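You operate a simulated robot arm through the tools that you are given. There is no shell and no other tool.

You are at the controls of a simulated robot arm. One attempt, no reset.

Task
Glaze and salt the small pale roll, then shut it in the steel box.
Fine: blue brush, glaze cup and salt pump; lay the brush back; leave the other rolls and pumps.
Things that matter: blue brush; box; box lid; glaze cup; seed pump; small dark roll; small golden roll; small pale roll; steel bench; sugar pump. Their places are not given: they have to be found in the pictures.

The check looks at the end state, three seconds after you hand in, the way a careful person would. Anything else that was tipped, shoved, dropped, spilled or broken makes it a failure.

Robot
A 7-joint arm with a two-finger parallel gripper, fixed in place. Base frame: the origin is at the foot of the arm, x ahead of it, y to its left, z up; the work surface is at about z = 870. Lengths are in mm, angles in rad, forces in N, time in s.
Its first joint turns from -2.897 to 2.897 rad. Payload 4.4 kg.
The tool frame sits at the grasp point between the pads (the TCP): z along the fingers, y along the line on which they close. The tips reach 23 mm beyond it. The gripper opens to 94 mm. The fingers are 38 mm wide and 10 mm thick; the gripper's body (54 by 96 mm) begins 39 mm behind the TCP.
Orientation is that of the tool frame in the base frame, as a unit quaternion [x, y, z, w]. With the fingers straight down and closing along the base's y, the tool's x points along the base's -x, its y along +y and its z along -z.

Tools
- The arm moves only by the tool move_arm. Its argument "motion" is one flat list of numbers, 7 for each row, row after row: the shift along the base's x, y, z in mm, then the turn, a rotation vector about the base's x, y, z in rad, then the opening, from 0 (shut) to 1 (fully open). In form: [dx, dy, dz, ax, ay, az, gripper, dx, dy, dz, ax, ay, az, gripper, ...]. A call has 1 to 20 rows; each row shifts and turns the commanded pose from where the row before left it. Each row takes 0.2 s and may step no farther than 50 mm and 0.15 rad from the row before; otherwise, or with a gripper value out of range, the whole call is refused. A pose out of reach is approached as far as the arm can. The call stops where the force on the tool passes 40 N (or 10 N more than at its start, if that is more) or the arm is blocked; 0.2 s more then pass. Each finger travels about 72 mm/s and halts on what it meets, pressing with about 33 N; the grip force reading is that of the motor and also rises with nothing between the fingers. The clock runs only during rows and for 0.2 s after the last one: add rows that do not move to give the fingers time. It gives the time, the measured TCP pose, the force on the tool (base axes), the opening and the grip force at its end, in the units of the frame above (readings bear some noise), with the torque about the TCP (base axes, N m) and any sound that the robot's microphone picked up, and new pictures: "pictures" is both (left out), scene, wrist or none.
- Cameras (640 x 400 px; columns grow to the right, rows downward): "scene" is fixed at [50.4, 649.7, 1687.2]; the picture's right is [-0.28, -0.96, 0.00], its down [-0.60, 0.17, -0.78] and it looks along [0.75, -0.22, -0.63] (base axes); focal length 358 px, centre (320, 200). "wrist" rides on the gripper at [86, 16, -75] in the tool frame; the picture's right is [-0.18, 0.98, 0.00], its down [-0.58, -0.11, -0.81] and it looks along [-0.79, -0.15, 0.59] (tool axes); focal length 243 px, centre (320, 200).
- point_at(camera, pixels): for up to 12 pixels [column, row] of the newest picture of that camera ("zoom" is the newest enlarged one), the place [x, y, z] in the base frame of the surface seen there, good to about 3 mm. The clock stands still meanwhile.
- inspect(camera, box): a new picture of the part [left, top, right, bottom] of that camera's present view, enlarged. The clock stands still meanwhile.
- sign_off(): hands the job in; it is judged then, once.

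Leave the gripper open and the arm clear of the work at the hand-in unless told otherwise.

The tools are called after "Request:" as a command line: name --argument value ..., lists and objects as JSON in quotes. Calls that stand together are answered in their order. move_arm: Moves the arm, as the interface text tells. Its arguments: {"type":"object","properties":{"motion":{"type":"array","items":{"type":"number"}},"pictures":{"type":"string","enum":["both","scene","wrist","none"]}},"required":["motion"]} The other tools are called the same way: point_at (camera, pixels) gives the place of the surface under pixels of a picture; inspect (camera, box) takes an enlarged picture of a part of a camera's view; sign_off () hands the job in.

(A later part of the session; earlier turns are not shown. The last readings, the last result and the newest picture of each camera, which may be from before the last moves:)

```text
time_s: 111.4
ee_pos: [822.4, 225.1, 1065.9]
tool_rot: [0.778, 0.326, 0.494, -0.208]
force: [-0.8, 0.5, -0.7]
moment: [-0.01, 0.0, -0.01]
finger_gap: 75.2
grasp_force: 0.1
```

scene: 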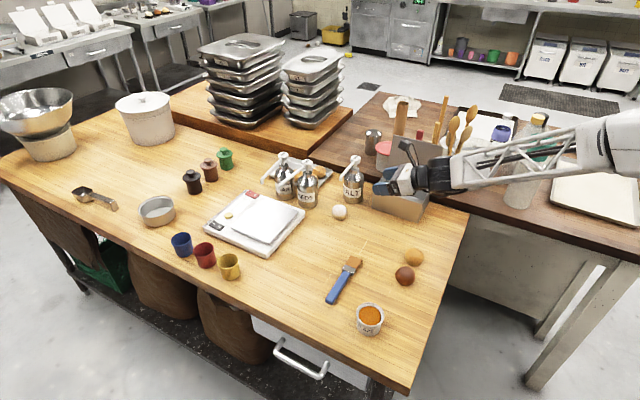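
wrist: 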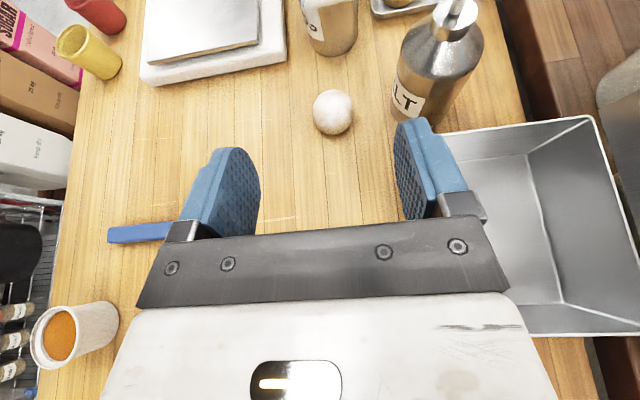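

Roll, pump and bench look tidy in the wrist view. I'll line up on the roll's approach line at about (849,255) and lower to the grasp height of 901.

Request:
move_arm --motion '[26.7, 30.1, 0, 0, 0, 0, 0.8, 0, 0, -45, 0, 0, 0, 0.8, 0, 0, -45, 0, 0, 0, 0.8, 0, 0, -40, 0, 0, 0, 0.8, 0, 0, -22, 0, 0, 0, 0.8, 0, 0, -12.5, 0, 0, 0, 0.8, 0, 0, 0, 0, 0, 0, 0.8]' --pictures "both"

```text
time_s: 113.0
ee_pos: [851.3, 254.7, 900.3]
tool_rot: [0.778, 0.326, 0.495, -0.209]
force: [-0.9, 0.6, -0.3]
moment: [0.01, 0.0, 0.0]
finger_gap: 75.2
grasp_force: 0.1
```

scene: 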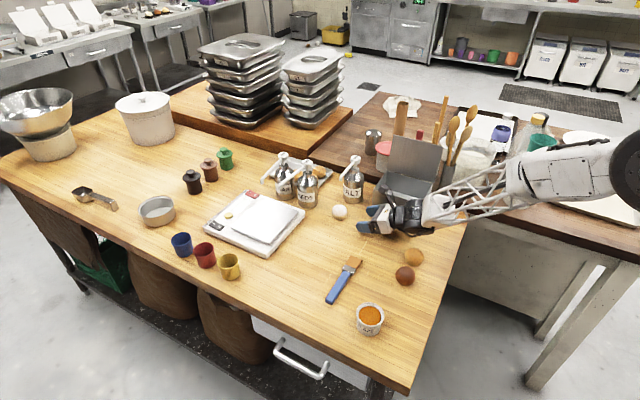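
wrist: 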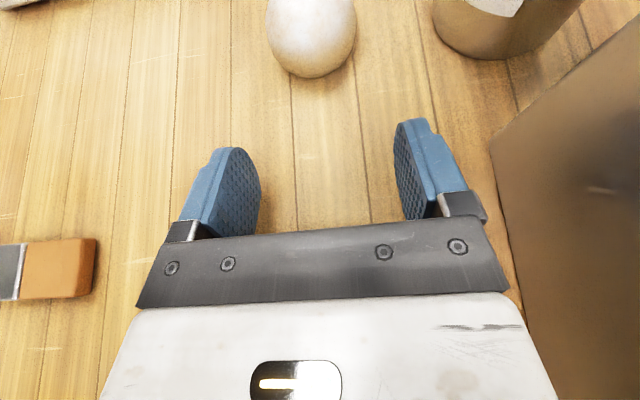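

The roll is dead ahead (wrist column 311, within 1 mm laterally). I'll advance 80 mm along the approach line and check.

Request:
move_arm --motion '[14.6, 14.2, 0, 0, 0, 0, 0.8, 14.1, 14.2, 0, 0, 0, 0, 0.8, 14.1, 14.2, 0, 0, 0, 0, 0.8, 14, 14.2, 0, 0, 0, 0, 0.8, 0, 0, 0, 0, 0, 0, 0.8, 0, 0, 0, 0, 0, 0, 0.8]' --pictures "both"

```text
time_s: 114.4
ee_pos: [906.9, 312.6, 901.0]
tool_rot: [0.778, 0.326, 0.495, -0.209]
force: [-0.4, 0.6, 0.5]
moment: [-0.03, 0.0, -0.03]
finger_gap: 75.4
grasp_force: 0.2
```

scene: 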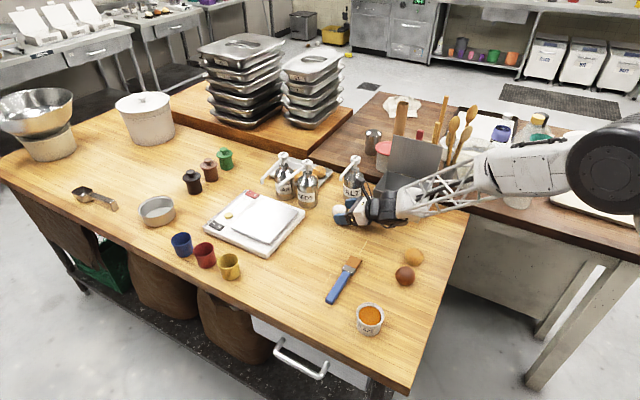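
wrist: 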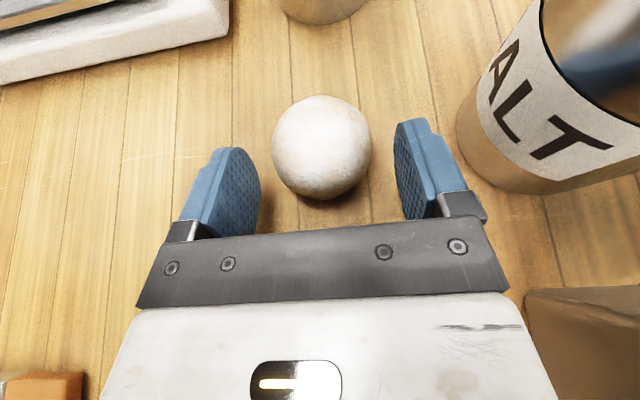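

The roll is centred at (322,147), laterally spot-on. I'll go 13 mm further and close gently.

Request:
move_arm --motion '[4.6, 4.6, 0, 0, 0, 0, 0.8, 4.5, 4.6, 0, 0, 0, 0, 0.8, 0, 0, 0, 0, 0, 0, 0.7, 0, 0, 0, 0, 0, 0, 0.62, 0, 0, 0, 0, 0, 0, 0.56, 0, 0, 0, 0, 0, 0, 0.52, 0, 0, 0, 0, 0, 0, 0.5, 0, 0, 0, 0, 0, 0, 0.5]' --pictures "wrist"

```text
time_s: 116.2
ee_pos: [914.2, 321.6, 900.1]
tool_rot: [0.778, 0.326, 0.495, -0.208]
force: [-0.5, 0.1, 0.7]
moment: [0.02, -0.02, 0.0]
finger_gap: 53.8
grasp_force: 14.1
```

wrist: 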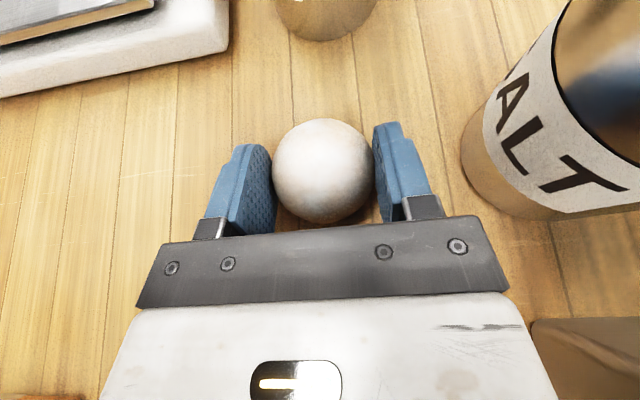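

The grip is good (53.8 mm, 14 N). I'll lift 10 mm and retrace the path back out to the staging spot.

Request:
move_arm --motion '[0, 0, 5, 0, 0, 0, 0.5, 0, 0, 5, 0, 0, 0, 0.5, -15, -4.8, 0, 0, 0, 0, 0.5, -18, -5.6, 0, 0, 0, 0, 0.5, -18, -5.6, 0, 0, 0, 0, 0.5, -18, -5.6, 0, 0, 0, 0, 0.5, -18, -5.6, 0, 0, 0, 0, 0.5, -14, -4.4, 0, 0, 0, 0, 0.5, 0, 0, 0, 0, 0, 0, 0.5, 0, 0, 0, 0, 0, 0, 0.5]' --pictures "both"

```text
time_s: 118.4
ee_pos: [814.0, 290.0, 910.6]
tool_rot: [0.778, 0.326, 0.495, -0.208]
force: [0.1, -0.4, -1.0]
moment: [0.03, 0.0, 0.04]
finger_gap: 53.2
grasp_force: 14.5
```

scene: 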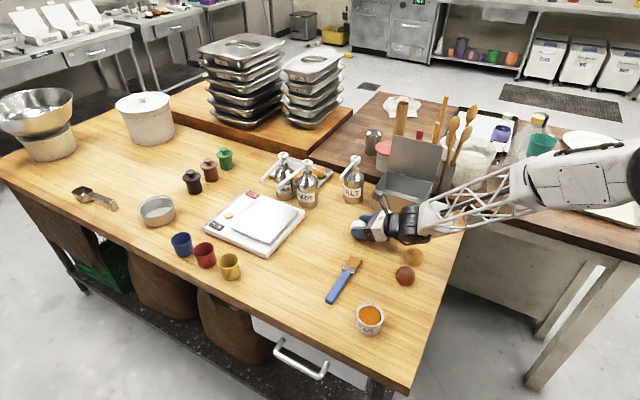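
wrist: 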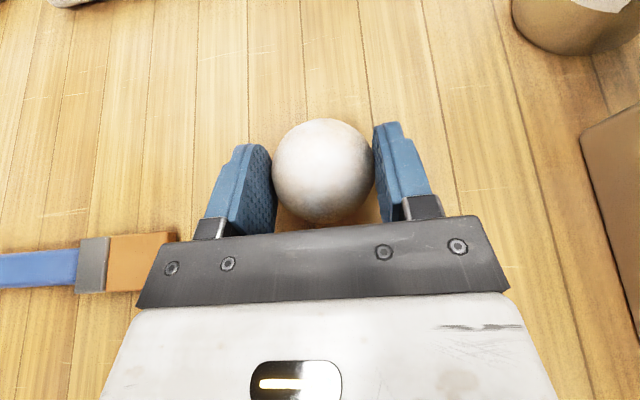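

I'm out clear of the spout. I'll lower the roll to the bench here and open.

Request:
move_arm --motion '[0, 0, -5, 0, 0, 0, 0.5, 0, 0, -3.5, 0, 0, 0, 0.5, 0, 0, -1.5, 0, 0, 0, 0.5, 0, 0, 0, 0, 0, 0, 0.5]' --pictures "none"

```text
time_s: 119.4
ee_pos: [813.6, 289.7, 899.9]
tool_rot: [0.779, 0.326, 0.494, -0.208]
force: [0.4, 0.6, 3.1]
moment: [0.08, -0.04, 0.01]
finger_gap: 53.7
grasp_force: 14.2
```

The bench is touched (3.1 N). I'll open and rise straight up.

Request:
move_arm --motion '[0, 0, 0, 0, 0, 0, 0.6, 0, 0, 0, 0, 0, 0, 0.7, 0, 0, 0, 0, 0, 0, 0.8, 0, 0, 0, 0, 0, 0, 0.8, 0, 0, 15, 0, 0, 0, 0.8, 0, 0, 40, 0, 0, 0, 0.8, 0, 0, 45, 0, 0, 0, 0.8, 0, 0, 45, 0, 0, 0, 0.8, 0, 0, 0, 0, 0, 0, 0.8]' --pictures "both"

Request:
inspect --camera "scene" --box '[334, 205, 382, 250]'

```text
time_s: 121.4
ee_pos: [816.6, 288.0, 1045.5]
tool_rot: [0.778, 0.326, 0.495, -0.209]
force: [0.2, 1.2, -0.2]
moment: [0.0, -0.01, 0.01]
finger_gap: 75.1
grasp_force: 0.1
```

scene: 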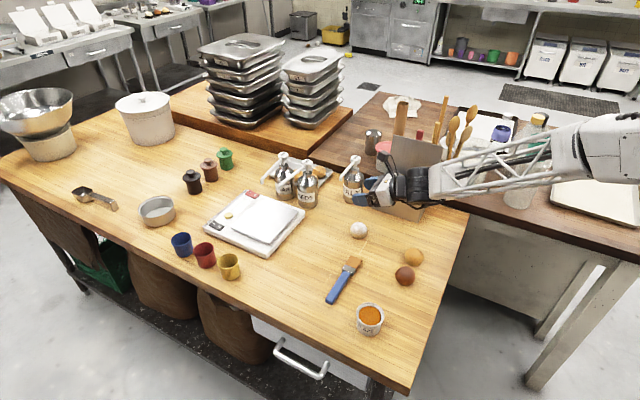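
wrist: 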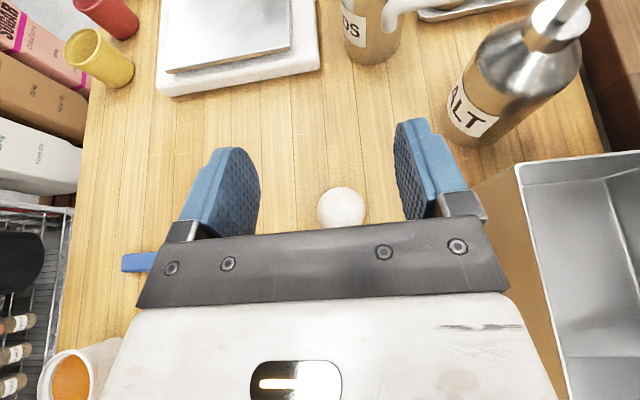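

```text
8.89 times, centred on (358, 228) of scene
```

zoom: 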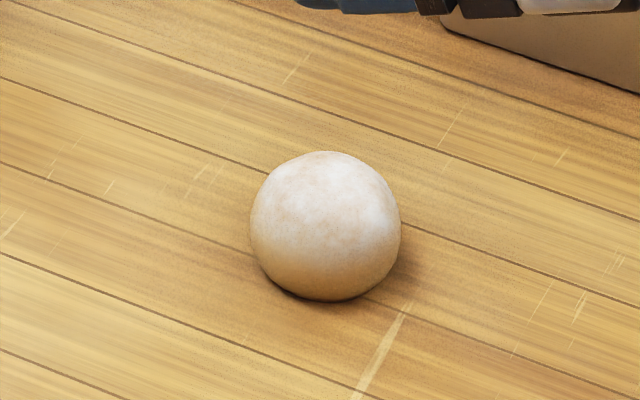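

The salted roll sits upright at about (820,297). I'll back off a little, bring the hand vertical again, and yaw back so the fingers close along the box's long axis (tool x ≈132°).

Request:
move_arm --motion '[-40, -10, 25, 0, 0, 0, 0.8, 0, 0, 20, -0.1008, 0.0998, 0, 0.8, 0, 0, 0, -0.1008, 0.0998, 0, 0.8, 0, 0, 0, -0.1008, 0.0998, 0, 0.8, 0, 0, 0, -0.1008, 0.0998, 0, 0.8, 0, 0, 0, -0.1008, 0.0998, 0, 0.8, 0, 0, 0, -0.1008, 0.0998, 0, 0.8, 0, 0, 0, -0.1008, 0.0998, 0, 0.8, 0, 0, 0, -0.1008, 0.0998, 0, 0.8, 0, 0, 0, 0, 0, 0.138, 0.8, 0, 0, 0, 0, 0, 0.138, 0.8, 0, 0, 0, 0, 0, 0.138, 0.8, 0, 0, 0, 0, 0, 0.138, 0.8, 0, 0, 0, 0, 0, 0.138, 0.8, 0, 0, 0, 0, 0, 0.138, 0.8, 0, 0, 0, 0, 0, 0.138, 0.8, 0, 0, 0, 0, 0, 0.138, 0.8, 0, 0, 0, 0, 0, 0.138, 0.8, 0, 0, 0, 0, 0, 0.138, 0.8, 0, 0, 0, 0, 0, 0.138, 0.8]' --pictures "none"

```text
time_s: 125.6
ee_pos: [773.2, 279.1, 1089.4]
tool_rot: [0.404, 0.915, -0.001, 0.0]
force: [-0.3, 0.7, 0.5]
moment: [0.04, 0.03, -0.02]
finger_gap: 75.5
grasp_force: 0.0
```

The hand is vertical with tool y at 42.4°, along the box's long side. I'll move above the roll.

Request:
move_arm --motion '[15.6, 6, -26, 0, 0, 0, 0.85, 15.6, 6, -26, 0, 0, 0, 0.85, 15.6, 6, -27, 0, 0, 0, 0.85, 0, 0, 0, 0, 0, 0, 0.85, 0, 0, 0, 0, 0, 0, 0.85]' --pictures "both"

Request:
point_at --camera "wrist" --pixels '[[320, 40], [320, 60], [320, 80], [295, 60], [345, 60]]'

```text
time_s: 126.8
ee_pos: [820.0, 297.4, 1010.8]
tool_rot: [0.404, 0.915, -0.002, 0.0]
force: [0.1, 0.5, -0.6]
moment: [0.02, 0.03, -0.01]
finger_gap: 79.8
grasp_force: 0.1
```

scene: 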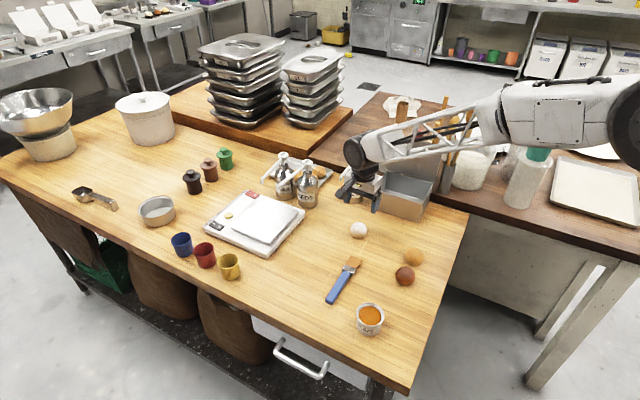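
wrist: 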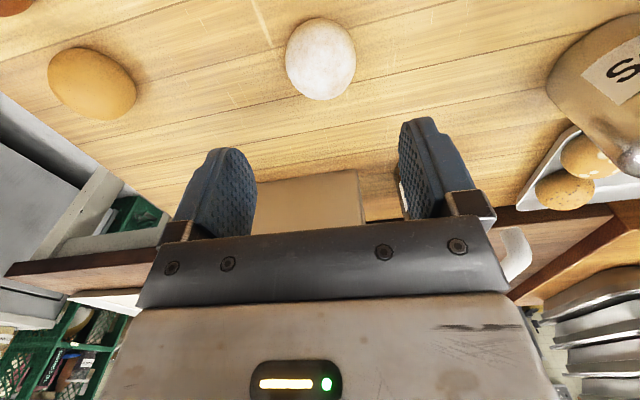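

```text
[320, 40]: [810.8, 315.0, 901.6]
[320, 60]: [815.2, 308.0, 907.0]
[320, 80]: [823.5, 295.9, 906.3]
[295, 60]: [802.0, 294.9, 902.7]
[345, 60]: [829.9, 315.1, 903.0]
```

The roll is at wrist (321,60), the same relation as at the earlier release, so it's centred under the tool. I'll descend to TCP z≈902.

Request:
move_arm --motion '[0, 0, -40, 0, 0, 0, 0.85, 0, 0, -35, 0, 0, 0, 0.85, 0, 0, -20, 0, 0, 0, 0.85, 0, 0, -9, 0, 0, 0, 0.85, 0, 0, -4.5, 0, 0, 0, 0.85, 0, 0, 0, 0, 0, 0, 0.85, 0, 0, 0, 0, 0, 0, 0.7, 0, 0, 0, 0, 0, 0, 0.62, 0, 0, 0, 0, 0, 0, 0.56, 0, 0, 0, 0, 0, 0, 0.52, 0, 0, 0, 0, 0, 0, 0.5, 0, 0, 0, 0, 0, 0, 0.5]' --pictures "wrist"

```text
time_s: 129.4
ee_pos: [821.5, 298.6, 902.9]
tool_rot: [0.404, 0.915, -0.002, 0.0]
force: [0.7, 0.4, -0.1]
moment: [0.02, -0.01, 0.0]
finger_gap: 53.7
grasp_force: 13.3
```

wrist: 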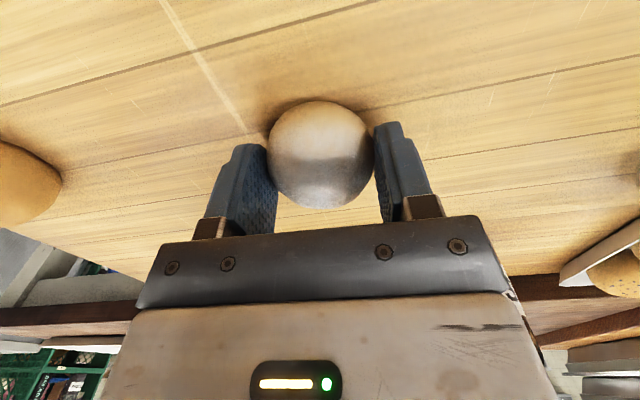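

The roll is held (53.7 mm, 13 N). I'll lift it 145 mm and carry it over the box, aiming at (909,109), slightly toward the front wall and away from the lid.

Request:
move_arm --motion '[0, 0, 15, 0, 0, 0, 0.5, 0, 0, 40, 0, 0, 0, 0.5, 0, 0, 45, 0, 0, 0, 0.5, 0, 0, 45, 0, 0, 0, 0.5, 14.6, -31.6, 0, 0, 0, 0, 0.5, 14.6, -31.6, 0, 0, 0, 0, 0.5, 14.6, -31.6, 0, 0, 0, 0, 0.5, 14.6, -31.6, 0, 0, 0, 0, 0.5, 14.6, -31.6, 0, 0, 0, 0, 0.5, 14.5, -31.6, 0, 0, 0, 0, 0.5, 0, 0, 0, 0, 0, 0, 0.5, 0, 0, 0, 0, 0, 0, 0.5]' --pictures "both"

Request:
inspect --camera "scene" --box '[350, 130, 460, 230]'

```text
time_s: 132.0
ee_pos: [908.5, 107.5, 1047.6]
tool_rot: [0.404, 0.915, -0.002, 0.0]
force: [0.0, 0.0, -0.7]
moment: [-0.02, -0.02, 0.04]
finger_gap: 53.6
grasp_force: 13.7
```

scene: 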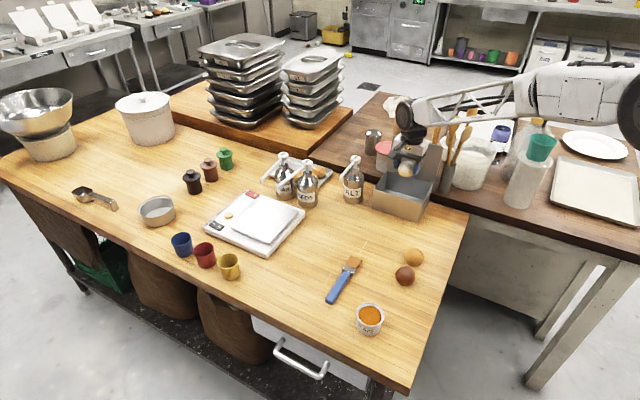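
wrist: 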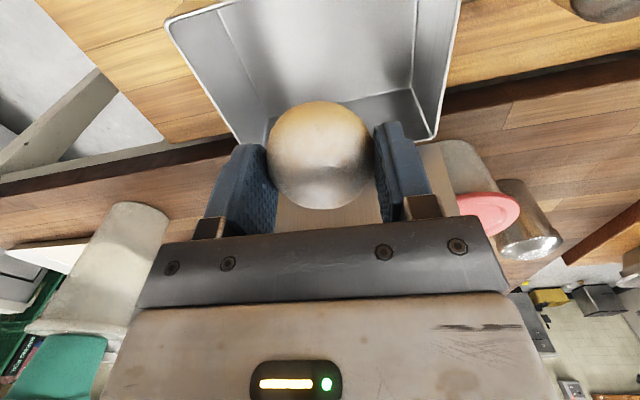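

```text
4.00 times, centred on (405, 180) of scene
```

zoom: 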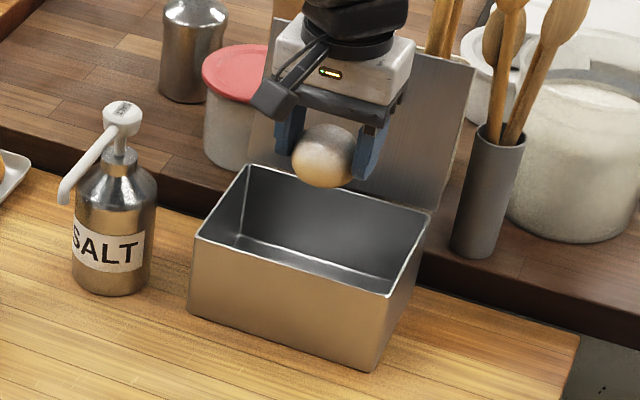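

Clear view of the box with the roll above it. I'll measure the rim corners, inner floor, and lid corners.

Request:
point_at --camera "zoom" --pixels '[[198, 238], [249, 168], [388, 293], [428, 209], [330, 262], [300, 255], [243, 235], [470, 68], [280, 20], [437, 205], [250, 158], [365, 275]]'

```text
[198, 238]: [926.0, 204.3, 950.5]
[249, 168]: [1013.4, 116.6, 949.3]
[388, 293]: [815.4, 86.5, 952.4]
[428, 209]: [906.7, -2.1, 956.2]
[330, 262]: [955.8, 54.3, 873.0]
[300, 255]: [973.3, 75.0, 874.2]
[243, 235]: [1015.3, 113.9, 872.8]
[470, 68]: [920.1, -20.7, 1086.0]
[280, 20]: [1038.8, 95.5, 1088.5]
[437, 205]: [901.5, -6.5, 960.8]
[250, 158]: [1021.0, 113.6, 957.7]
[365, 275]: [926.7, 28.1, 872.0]
```

The box centre is (916,101), floor z≈873, rim z≈951, and the lid top edge is at z≈1087 leaning back about 11°. I'll lower the roll into the box, slowing near the floor.

Request:
move_arm --motion '[0, 0, -35, 0, 0, 0, 0.5, 0, 0, -40, 0, 0, 0, 0.5, 0, 0, -30, 0, 0, 0, 0.5, 0, 0, -18, 0, 0, 0, 0.5, 0, 0, -8, 0, 0, 0, 0.5, 0, 0, -5, 0, 0, 0, 0.5, 0, 0, 0, 0, 0, 0, 0.5]' --pictures "both"

Request:
inspect --camera "scene" --box '[350, 130, 460, 230]'

```text
time_s: 133.6
ee_pos: [908.3, 107.5, 911.6]
tool_rot: [0.405, 0.915, -0.002, 0.0]
force: [1.1, -0.4, 0.5]
moment: [-0.01, 0.0, -0.01]
finger_gap: 53.7
grasp_force: 13.8
```

scene: 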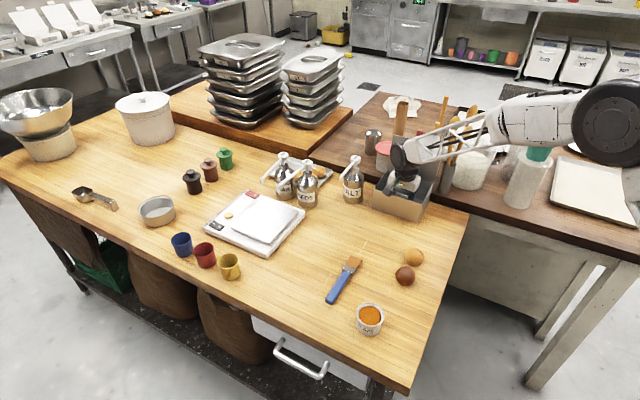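
wrist: 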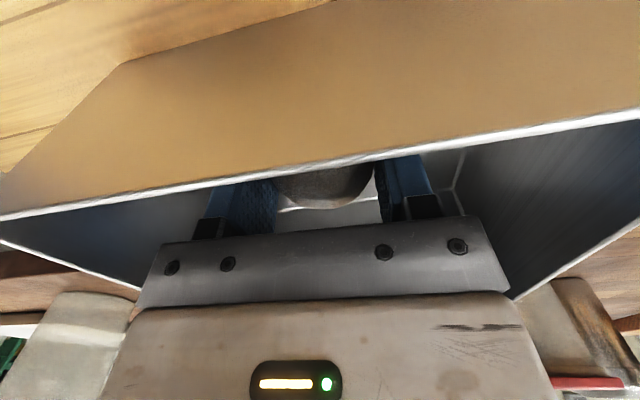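

```text
4.00 times, centred on (405, 180) of scene
```

zoom: 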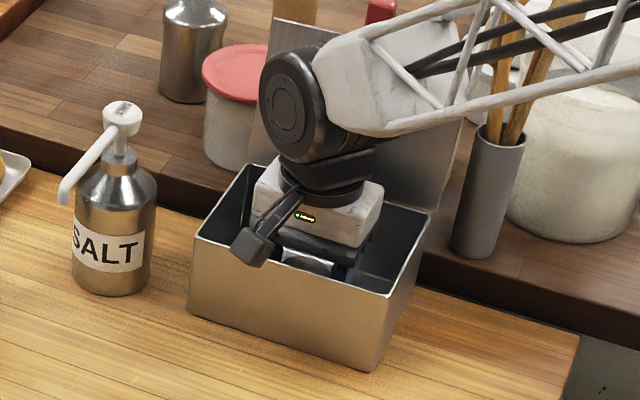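

The hand fits inside with no contact, and the roll is about 5 mm above the floor. I'll lower until it touches.

Request:
move_arm --motion '[0, 0, -2.5, 0, 0, 0, 0.5, 0, 0, -1.5, 0, 0, 0, 0.5, 0, 0, 0, 0, 0, 0, 0.5]' --pictures "none"

Request:
move_arm --motion '[0, 0, -1, 0, 0, 0, 0.5, 0, 0, 0, 0, 0, 0, 0.5]' --pictures "none"

```text
time_s: 134.4
ee_pos: [909.1, 107.5, 907.8]
tool_rot: [0.404, 0.915, -0.001, 0.0]
force: [0.0, -0.2, -0.1]
moment: [-0.04, 0.03, -0.01]
finger_gap: 54.2
grasp_force: 13.6
```

```text
time_s: 135.0
ee_pos: [907.9, 108.6, 907.6]
tool_rot: [0.405, 0.914, -0.002, 0.0]
force: [-0.3, 0.7, -0.8]
moment: [0.0, 0.03, 0.0]
finger_gap: 53.5
grasp_force: 14.2
```

Still free. One more step of 1.5 mm.

Request:
move_arm --motion '[0, 0, -1, 0, 0, 0, 0.5, 0, 0, -0.7, 0, 0, 0, 0.5, 0, 0, 0, 0, 0, 0, 0.5]' --pictures "none"

```text
time_s: 135.8
ee_pos: [909.6, 107.3, 906.4]
tool_rot: [0.404, 0.915, -0.002, 0.001]
force: [-0.3, -2.0, 12.1]
moment: [-0.06, 0.0, 0.03]
finger_gap: 53.9
grasp_force: 14.2
```

The roll is on the box floor (12 N). I'll ease up 0.5 mm, open to 75 mm, and rise straight out.

Request:
move_arm --motion '[0, 0, 0.6, 0, 0, 0, 0.5, 0, 0, 0, 0, 0, 0, 0.6, 0, 0, 0, 0, 0, 0, 0.7, 0, 0, 0, 0, 0, 0, 0.78, 0, 0, 0, 0, 0, 0, 0.78, 0, 0, 10, 0, 0, 0, 0.78, 0, 0, 25, 0, 0, 0, 0.78, 0, 0, 40, 0, 0, 0, 0.78, 0, 0, 45, 0, 0, 0, 0.78, 0, 0, 45, 0, 0, 0, 0.78, 0, 0, 0, 0, 0, 0, 0.78]' --pictures "both"

Request:
inspect --camera "scene" --box '[350, 130, 460, 230]'

```text
time_s: 138.2
ee_pos: [907.2, 109.4, 1071.8]
tool_rot: [0.405, 0.915, -0.001, 0.0]
force: [0.7, -0.6, -0.6]
moment: [-0.02, -0.01, 0.01]
finger_gap: 73.3
grasp_force: 0.1
```

scene: 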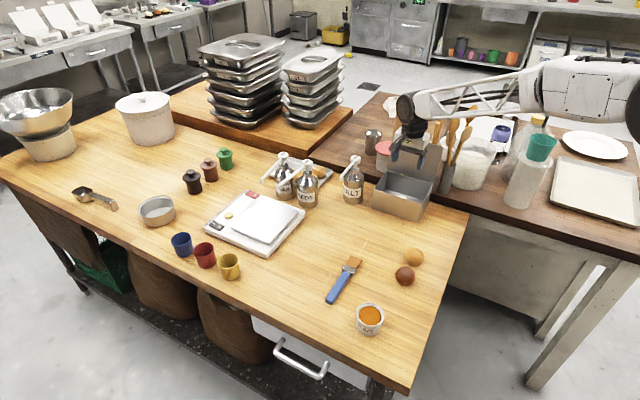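
wrist: 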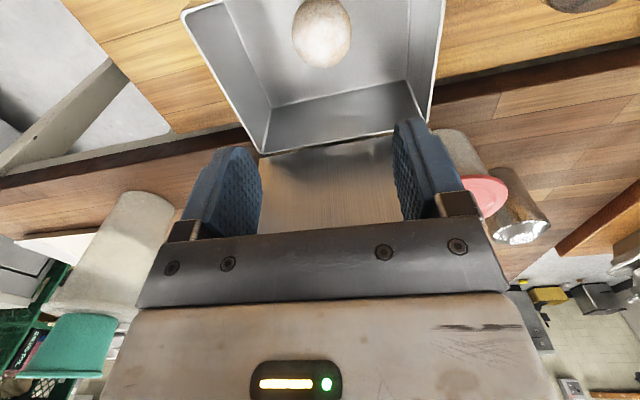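

```text
4.00 times, centred on (405, 180) of scene
```

zoom: 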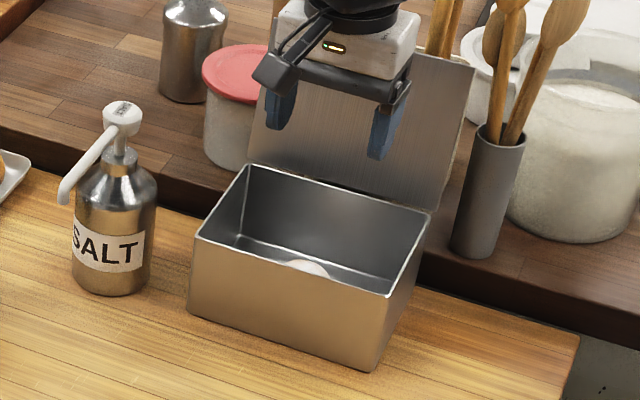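

The roll rests upright in the box with its salt. Next is the lid, which must be pushed forward from behind, so I'll measure the lid and what stands behind it (utensil holder, red tub).

Request:
point_at --camera "zoom" --pixels '[[498, 138], [478, 150], [470, 250], [505, 245], [465, 100], [440, 200], [236, 45], [270, 60], [500, 30], [560, 20], [235, 160], [472, 68]]'

Request:
inspect --camera "scene" --box '[380, 100, 520, 230]'

```text
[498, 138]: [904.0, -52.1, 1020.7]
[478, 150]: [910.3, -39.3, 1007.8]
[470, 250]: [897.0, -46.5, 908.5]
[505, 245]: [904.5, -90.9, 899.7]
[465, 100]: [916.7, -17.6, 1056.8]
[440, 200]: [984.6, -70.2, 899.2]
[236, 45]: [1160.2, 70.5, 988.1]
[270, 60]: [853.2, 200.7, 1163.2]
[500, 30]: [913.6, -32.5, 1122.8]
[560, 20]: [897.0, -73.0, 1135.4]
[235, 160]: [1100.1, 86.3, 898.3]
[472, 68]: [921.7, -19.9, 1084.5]
```

```text
3.08 times, centred on (450, 165) of scene
```

zoom: 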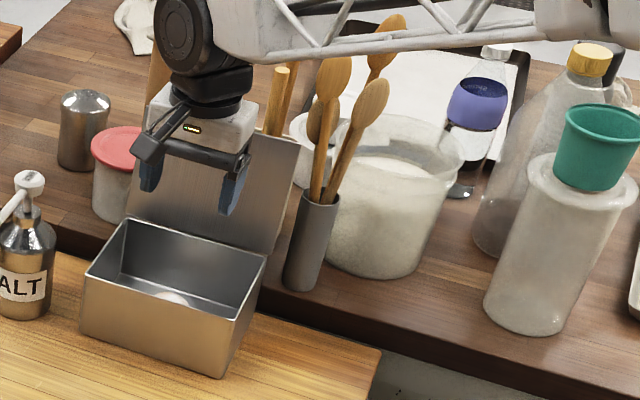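

Spoons stand just behind the lid's right end (about (914,−33,1123)), so I must work nearer the lid's middle. I'll check the wooden and red items seen behind the lid as well.

Request:
point_at --camera "scene" --pixels '[[400, 100], [404, 108], [437, 135], [436, 128], [441, 118], [455, 110], [470, 112], [466, 128], [420, 175], [400, 172], [425, 150], [395, 160]]'

Request:
inspect --camera "wrist" --box '[120, 80, 560, 260]'

```text
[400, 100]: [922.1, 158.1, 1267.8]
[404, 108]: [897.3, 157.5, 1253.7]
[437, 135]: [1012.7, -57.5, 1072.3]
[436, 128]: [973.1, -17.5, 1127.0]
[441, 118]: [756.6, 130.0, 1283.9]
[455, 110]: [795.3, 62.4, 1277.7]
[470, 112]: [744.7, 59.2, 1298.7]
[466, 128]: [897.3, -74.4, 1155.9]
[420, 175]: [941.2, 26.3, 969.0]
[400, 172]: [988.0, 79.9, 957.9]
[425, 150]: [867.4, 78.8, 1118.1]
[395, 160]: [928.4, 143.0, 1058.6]
```

```text
1.45 times, centred on (340, 170) of wrist
```

zoom: 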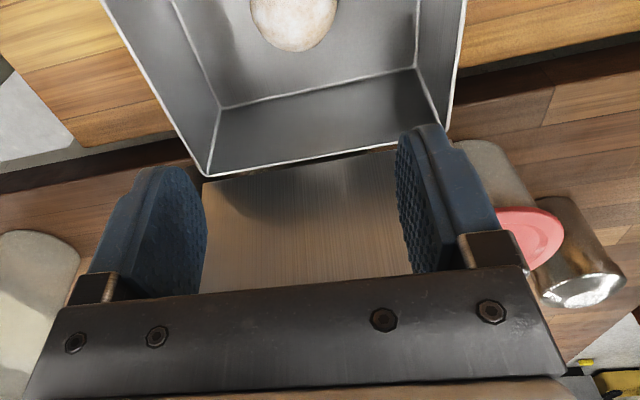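

A wooden handle seems to stand about 34 mm behind the lid near (973,−18,1127). I'll move the arm back to (700,260,1100) for an unobstructed look behind the lid.

Request:
move_arm --motion '[-34, 25, 5, 0, 0, 0, 0.78, -34, 25, 5, 0, 0, 0, 0.78, -34, 25, 5, 0, 0, 0, 0.78, -35, 25, 5, 0, 0, 0, 0.78, -35, 25, 5, 0, 0, 0, 0.78, -35, 25, 0, 0, 0, 0, 0.78, 0, 0, 0, 0, 0, 0, 0.78]' --pictures "scene"

Request:
inspect --camera "scene" --box '[360, 85, 500, 215]'

```text
time_s: 139.8
ee_pos: [701.5, 259.9, 1096.4]
tool_rot: [0.404, 0.915, -0.002, 0.001]
force: [0.4, -0.2, -0.2]
moment: [-0.04, -0.01, 0.01]
finger_gap: 72.9
grasp_force: 0.1
```

scene: 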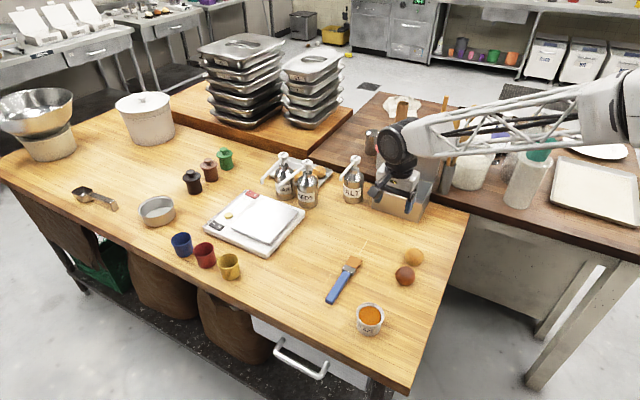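

```text
3.08 times, centred on (430, 150) of scene
```

zoom: 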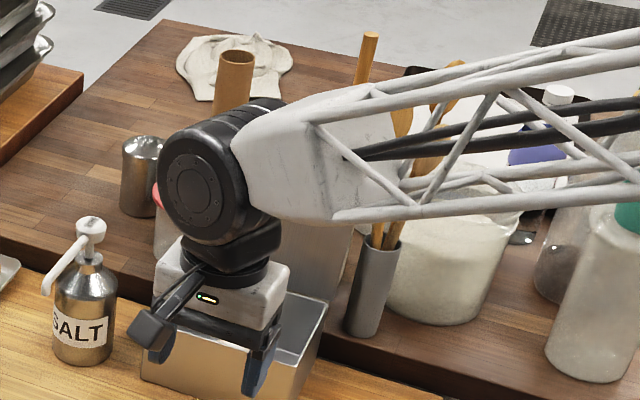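

The arm still blocks the view. I'll pull it back to (545,300,1020), well above the rolls and cup, to see behind the lid.

Request:
move_arm --motion '[-32, 8, -14, 0, 0, 0, 0.78, -32, 8, -14, 0, 0, 0, 0.78, -32, 8, -14, 0, 0, 0, 0.78, -32, 8, -14, 0, 0, 0, 0.78, -30, 8, -14, 0, 0, 0, 0.78, 0, 0, 0, 0, 0, 0, 0.78]' --pictures "scene"

Request:
inspect --camera "scene" --box '[370, 90, 500, 215]'

```text
time_s: 141.2
ee_pos: [540.6, 301.0, 1023.4]
tool_rot: [0.404, 0.915, -0.001, 0.0]
force: [1.1, -0.3, 0.0]
moment: [0.0, 0.02, -0.02]
finger_gap: 73.2
grasp_force: 0.1
```

scene: 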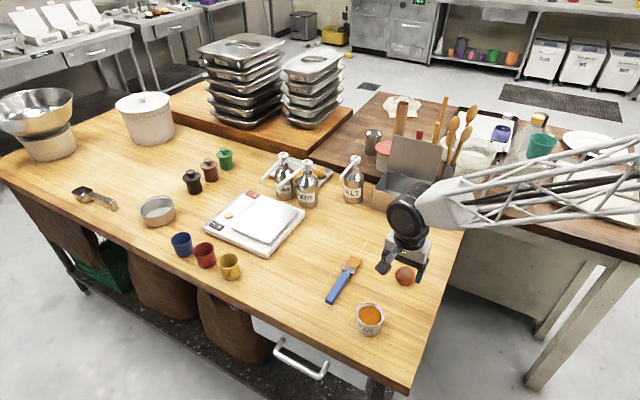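

```text
3.20 times, centred on (435, 152) of scene
```

zoom: 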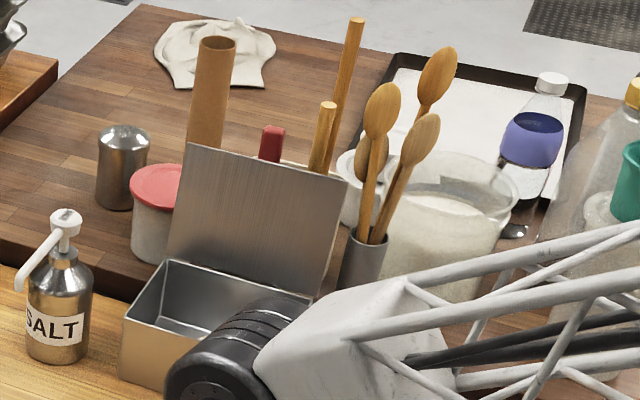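

Now I can see behind the lid: a brown tube, a red handle, two wooden sticks and spoons. I'll measure them and the lid's top edge.

Request:
point_at --camera "zoom" --pixels '[[217, 45], [205, 130], [271, 132], [273, 155], [327, 106], [318, 155], [355, 25], [342, 120], [383, 100], [193, 147], [270, 165], [345, 182]]'

Request:
point_at --camera "zoom" --pixels '[[440, 70], [420, 140], [370, 155], [362, 240], [385, 250], [155, 180], [180, 175], [345, 190], [330, 195], [200, 155], [365, 200], [355, 230]]'

```text
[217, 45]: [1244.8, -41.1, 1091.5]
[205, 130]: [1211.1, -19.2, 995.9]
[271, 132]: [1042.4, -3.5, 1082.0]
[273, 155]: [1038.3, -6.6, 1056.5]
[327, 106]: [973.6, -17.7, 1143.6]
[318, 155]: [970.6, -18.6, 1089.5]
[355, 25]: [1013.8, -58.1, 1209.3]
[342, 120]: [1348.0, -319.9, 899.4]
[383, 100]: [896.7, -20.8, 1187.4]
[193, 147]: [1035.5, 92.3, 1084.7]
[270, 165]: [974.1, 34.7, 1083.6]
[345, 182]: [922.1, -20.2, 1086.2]
```

```text
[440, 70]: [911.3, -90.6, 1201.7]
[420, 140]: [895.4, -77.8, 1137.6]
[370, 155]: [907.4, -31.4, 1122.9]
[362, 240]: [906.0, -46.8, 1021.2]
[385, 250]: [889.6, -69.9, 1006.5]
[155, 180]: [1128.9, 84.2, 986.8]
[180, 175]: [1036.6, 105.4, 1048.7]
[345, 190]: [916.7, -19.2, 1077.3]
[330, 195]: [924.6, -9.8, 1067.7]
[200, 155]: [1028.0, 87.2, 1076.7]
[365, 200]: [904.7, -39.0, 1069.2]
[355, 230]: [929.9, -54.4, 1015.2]
```

The free space is behind the lid's middle-left: a stick stands 35 mm behind at 42 mm right of middle, and a red handle 72 mm behind. I'll reach over the lid's top edge about 25 mm left of middle with shut fingers slanted 30° outward, and draw the edge forward. First I'll go above the box, then tilt.

Request:
move_arm --motion '[39.9, -21.2, 18.5, 0, 0, 0, 0.5, 39.9, -21.2, 18.5, 0, 0, 0, 0.2, 39.9, -21.2, 18.5, 0, 0, 0, 0, 39.9, -21.2, 18.5, 0, 0, 0, 0, 39.9, -21.2, 18.5, 0, 0, 0, 0, 39.9, -21.2, 18.5, 0, 0, 0, 0, 39.9, -21.2, 18.5, 0, 0, 0, 0, 39.9, -21.2, 18.5, 0, 0, 0, 0, 39.9, -21.2, 18.5, 0, 0, 0, 0, 0, 0, 0, -0.0968, -0.0881, 0, 0, 0, 0, 0, -0.0968, -0.0881, 0, 0, 0, 0, 0, -0.0968, -0.0881, 0, 0, 0, 0, 0, -0.0968, -0.0881, 0, 0, 0, 0, 0, 0, 0, 0, 0]' --pictures "both"

```text
time_s: 144.2
ee_pos: [901.9, 108.0, 1191.8]
tool_rot: [0.391, 0.883, -0.108, 0.237]
force: [0.2, 0.2, 0.4]
moment: [0.01, -0.02, 0.01]
finger_gap: 0.0
grasp_force: 33.3
```

scene: 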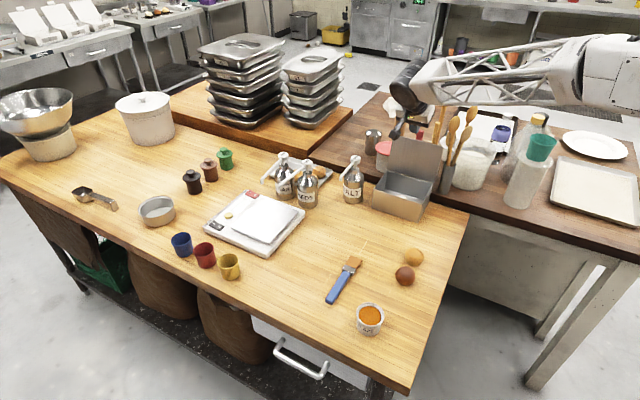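
wrist: 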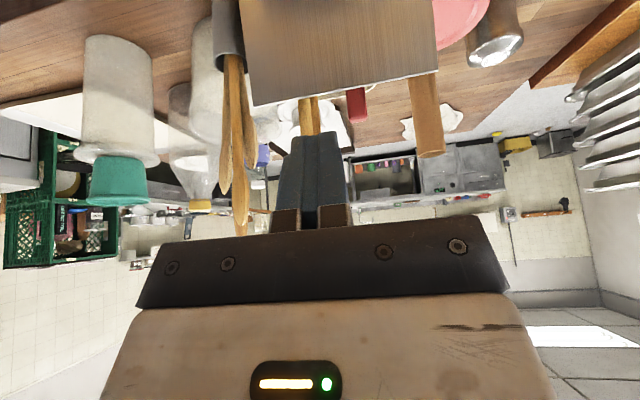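

The tilt is as planned. I'll cross over the lid's top edge at this height (tip at about 1162, above all the sticks) to the point behind the lid at about (1017,32.5).

Request:
move_arm --motion '[38.4, -25.2, 0, 0, 0, 0, 0, 38.4, -25.2, 0, 0, 0, 0, 0, 38.4, -25.1, 0, 0, 0, 0, 0, 0, 0, 0, 0, 0, 0, 0]' --pictures "both"

Request:
inspect --camera "scene" --box '[360, 70, 480, 210]'

```text
time_s: 145.2
ee_pos: [1018.5, 30.8, 1190.6]
tool_rot: [0.391, 0.883, -0.106, 0.237]
force: [0.4, -0.8, 0.0]
moment: [-0.01, -0.01, -0.01]
finger_gap: 0.1
grasp_force: 33.0
```

scene: 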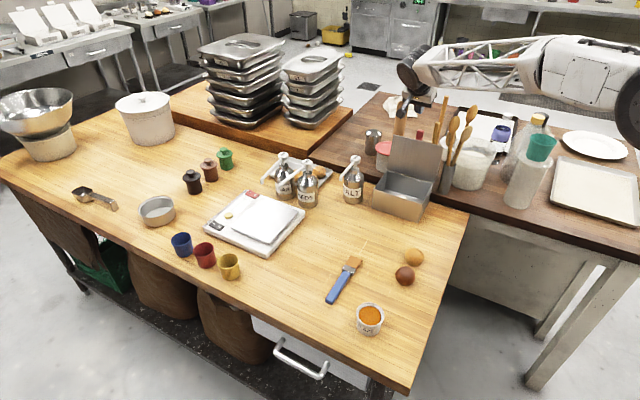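
wrist: 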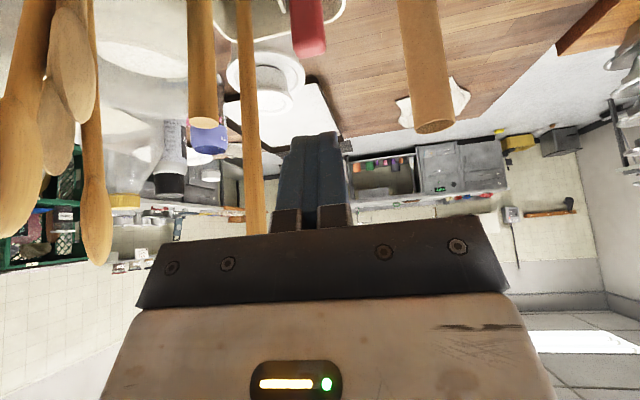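

```text
2.86 times, centred on (420, 140) of scene
```

zoom: 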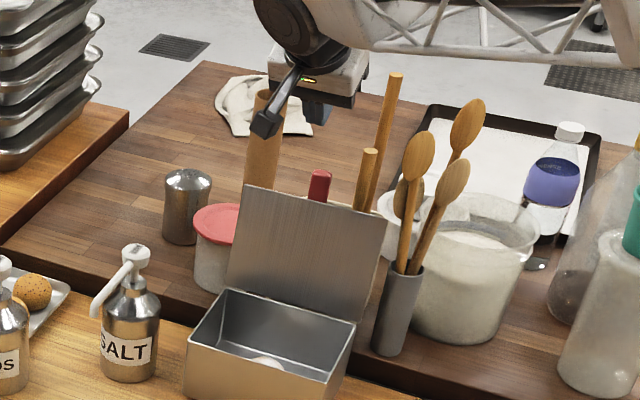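

The arm is behind and above the lid. The long stick passes about 19 mm to the left of the palm and the red handle is ahead and lower. I'll shift 5 mm toward the lid and lower 55 mm, then check.

Request:
move_arm --motion '[-3.5, 3.5, -15, 0, 0, 0, 0, 0, 0, -20, 0, 0, 0, 0, 0, 0, -20, 0, 0, 0, 0, 0, 0, 0, 0, 0, 0, 0]' --pictures "both"

Request:
inspect --camera "scene" --box '[370, 80, 460, 200]'

```text
time_s: 146.2
ee_pos: [1014.9, 37.4, 1135.3]
tool_rot: [0.391, 0.883, -0.107, 0.238]
force: [-0.6, -1.3, -0.2]
moment: [0.03, 0.01, -0.01]
finger_gap: 0.0
grasp_force: 33.2
```

scene: 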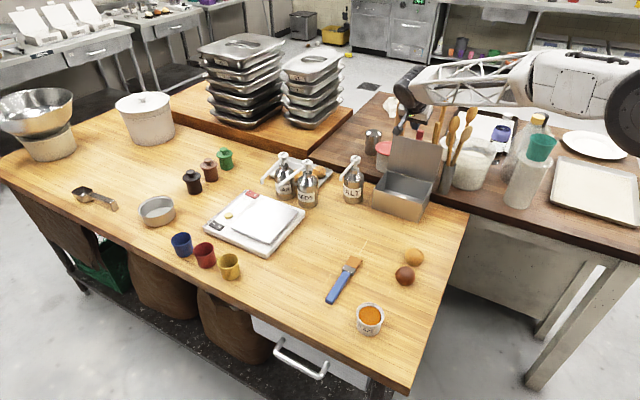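
wrist: 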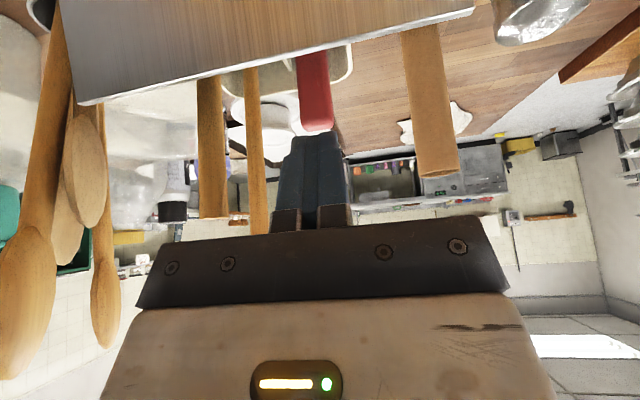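

```text
3.33 times, centred on (415, 140) of scene
```

zoom: 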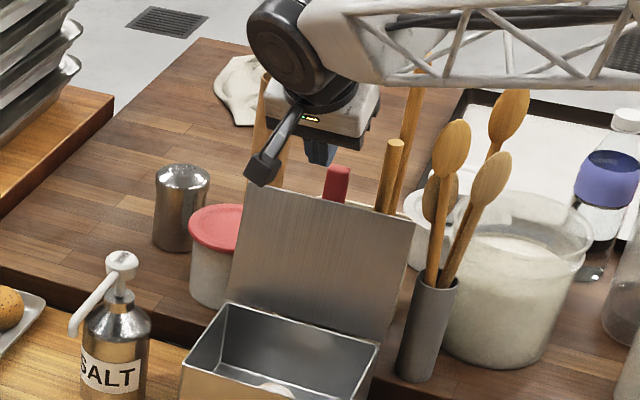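

The wrist view is upside-down here: the lid's top edge runs from (75,105) to (470,10), and the red handle's top at (317,128) is just beyond the fingertip. I'll measure the red handle, lid edge and sticks from this camera before lowering further.

Request:
point_at --camera "wrist" --pixels '[[313, 70], [313, 100], [318, 126], [300, 105], [330, 120], [210, 140], [212, 210], [256, 140], [150, 84], [250, 60], [350, 36], [430, 17]]'

```text
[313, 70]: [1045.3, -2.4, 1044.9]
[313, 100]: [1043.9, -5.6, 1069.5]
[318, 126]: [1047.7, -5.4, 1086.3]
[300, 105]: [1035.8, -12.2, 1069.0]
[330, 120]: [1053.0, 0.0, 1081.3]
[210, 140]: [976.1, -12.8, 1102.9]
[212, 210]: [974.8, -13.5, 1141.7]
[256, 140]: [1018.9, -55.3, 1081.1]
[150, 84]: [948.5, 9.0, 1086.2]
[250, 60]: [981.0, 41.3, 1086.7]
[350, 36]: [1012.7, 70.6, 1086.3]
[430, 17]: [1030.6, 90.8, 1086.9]
```

The red handle's face is about 75 mm behind the lid plane and the fingertip reaches only about 53 mm. The short stick is 9 mm clear of the palm's side. I'll lower the remaining 32 mm.

Request:
move_arm --motion '[0, 0, -12, 0, 0, 0, 0, 0, 0, -12, 0, 0, 0, 0, 0, 0, -8, 0, 0, 0, 0, 0, 0, 0, 0, 0, 0, 0]' --pictures "both"

```text
time_s: 147.2
ee_pos: [1014.4, 36.6, 1104.8]
tool_rot: [0.39, 0.883, -0.106, 0.237]
force: [-0.6, -0.3, -0.6]
moment: [-0.01, -0.01, 0.0]
finger_gap: 0.0
grasp_force: 32.9
```

scene: 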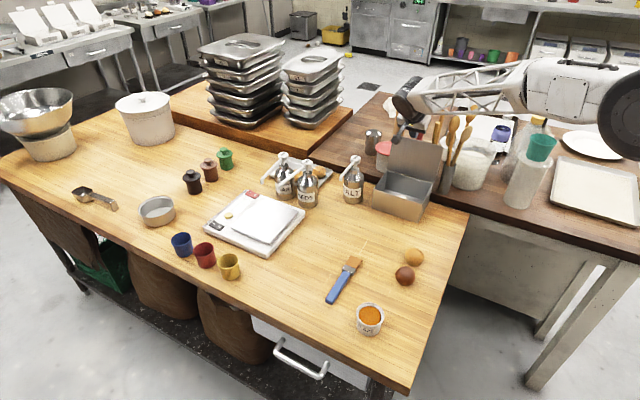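
wrist: 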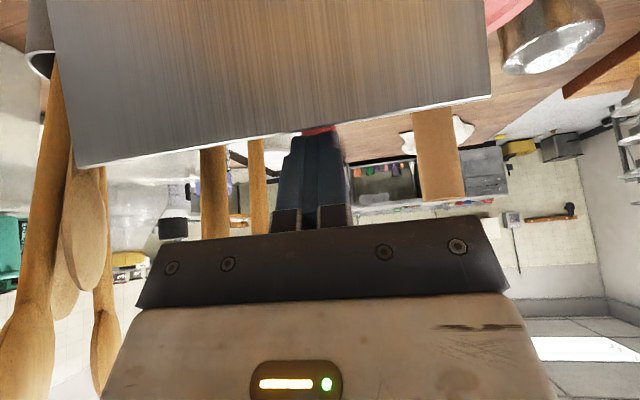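

The fingertip is now behind the lid, hidden below its edge line in the view. I'll lower 5 mm more for overlap and draw forward about 16 mm to contact.

Request:
move_arm --motion '[0, 0, -5, 0, 0, 0, 0, -2.8, 2.84, 0, 0, 0, 0, 0, -2.8, 2.84, 0, 0, 0, 0, 0, -2.8, 2.84, 0, 0, 0, 0, 0, -2.8, 2.84, 0, 0, 0, 0, 0, 0, 0, 0, 0, 0, 0, 0]' --pictures "wrist"

```text
time_s: 148.6
ee_pos: [1001.6, 47.9, 1100.6]
tool_rot: [0.391, 0.883, -0.107, 0.237]
force: [-1.7, -3.2, 6.0]
moment: [0.01, 0.1, 0.03]
finger_gap: 0.0
grasp_force: 32.8
```

wrist: 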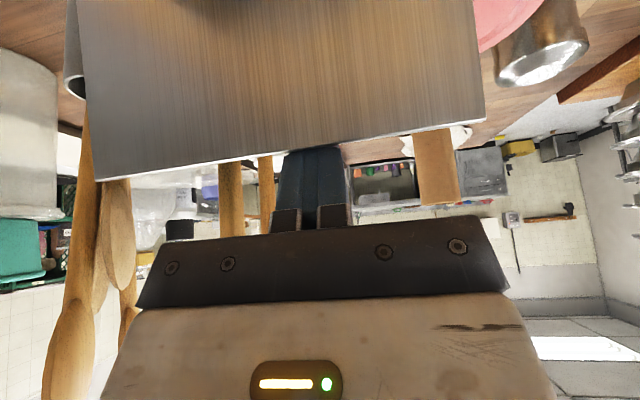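

Contact is made and the lid is moving. I'll keep drawing it forward toward vertical, following its arc slightly upward.

Request:
move_arm --motion '[-2.8, 2.84, 0.8, 0, 0, 0, 0, -2.8, 2.84, 0.6, 0, 0, 0, 0, -2.8, 2.84, 0.4, 0, 0, 0, 0, -2.8, 2.84, 0.2, 0, 0, 0, 0, 0, 0, 0, 0, 0, 0, 0]' --pictures "both"

Request:
inspect --camera "scene" --box '[370, 80, 460, 220]'

```text
time_s: 149.8
ee_pos: [992.0, 57.7, 1101.9]
tool_rot: [0.392, 0.883, -0.107, 0.236]
force: [0.3, 0.6, 0.0]
moment: [-0.02, -0.03, 0.02]
finger_gap: 0.0
grasp_force: 32.7
```

scene: 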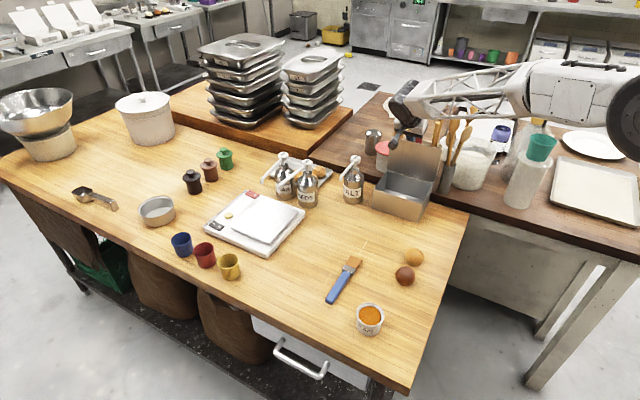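
wrist: 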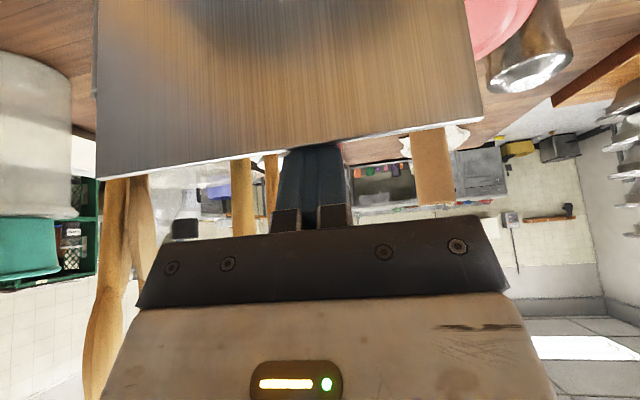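

```text
2.86 times, centred on (415, 150) of scene
```

zoom: 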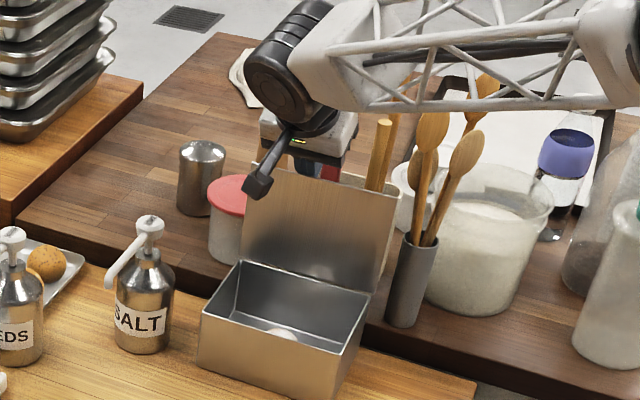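

The lid is nearly vertical now with little resistance. I'll keep drawing it forward another 30 mm, past vertical.

Request:
move_arm --motion '[-3.5, 3.55, 0, 0, 0, 0, 0, -3.5, 3.55, 0, 0, 0, 0, 0, -3.5, 3.55, 0, 0, 0, 0, 0, -3.5, 3.55, 0, 0, 0, 0, 0, -3.5, 3.55, -0.5, 0, 0, 0, 0, -3.5, 3.55, -0.5, 0, 0, 0, 0, 0, 0, 0, 0, 0, 0, 0]' --pictures "both"

Request:
inspect --camera "scene" --box '[370, 80, 460, 220]'

```text
time_s: 151.4
ee_pos: [970.4, 78.6, 1101.5]
tool_rot: [0.39, 0.883, -0.106, 0.237]
force: [-0.3, -0.4, 0.4]
moment: [-0.01, -0.01, 0.01]
finger_gap: 0.0
grasp_force: 33.1
```

scene: 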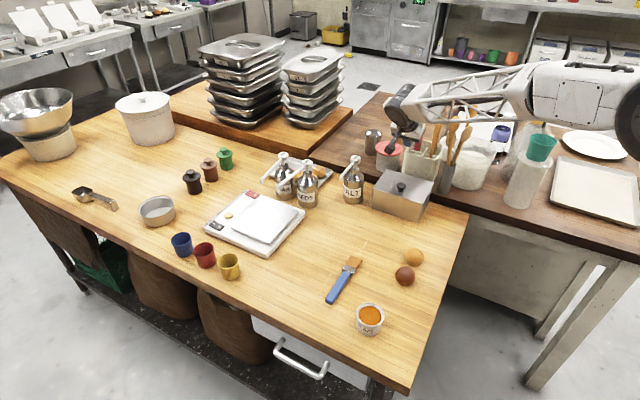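
wrist: 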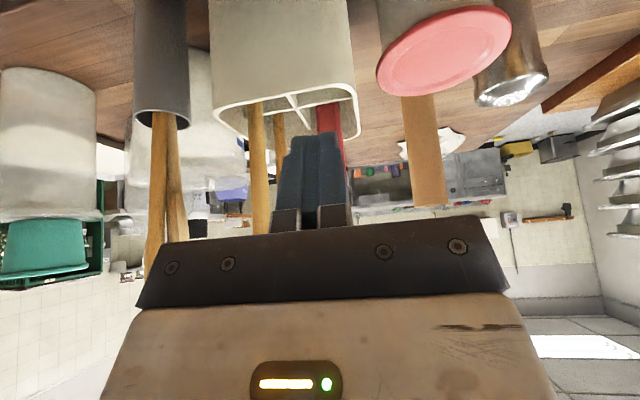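

```text
2.86 times, centred on (415, 150) of scene
```

zoom: 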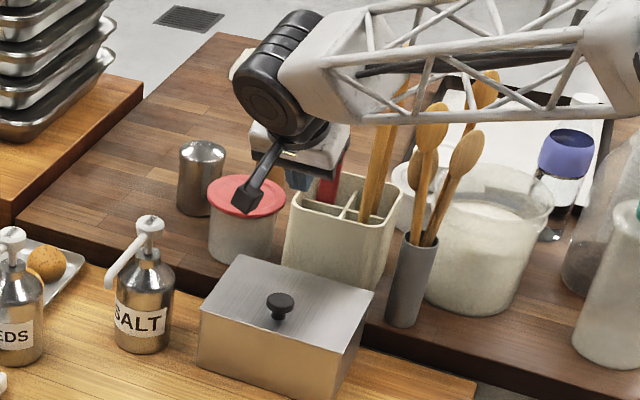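

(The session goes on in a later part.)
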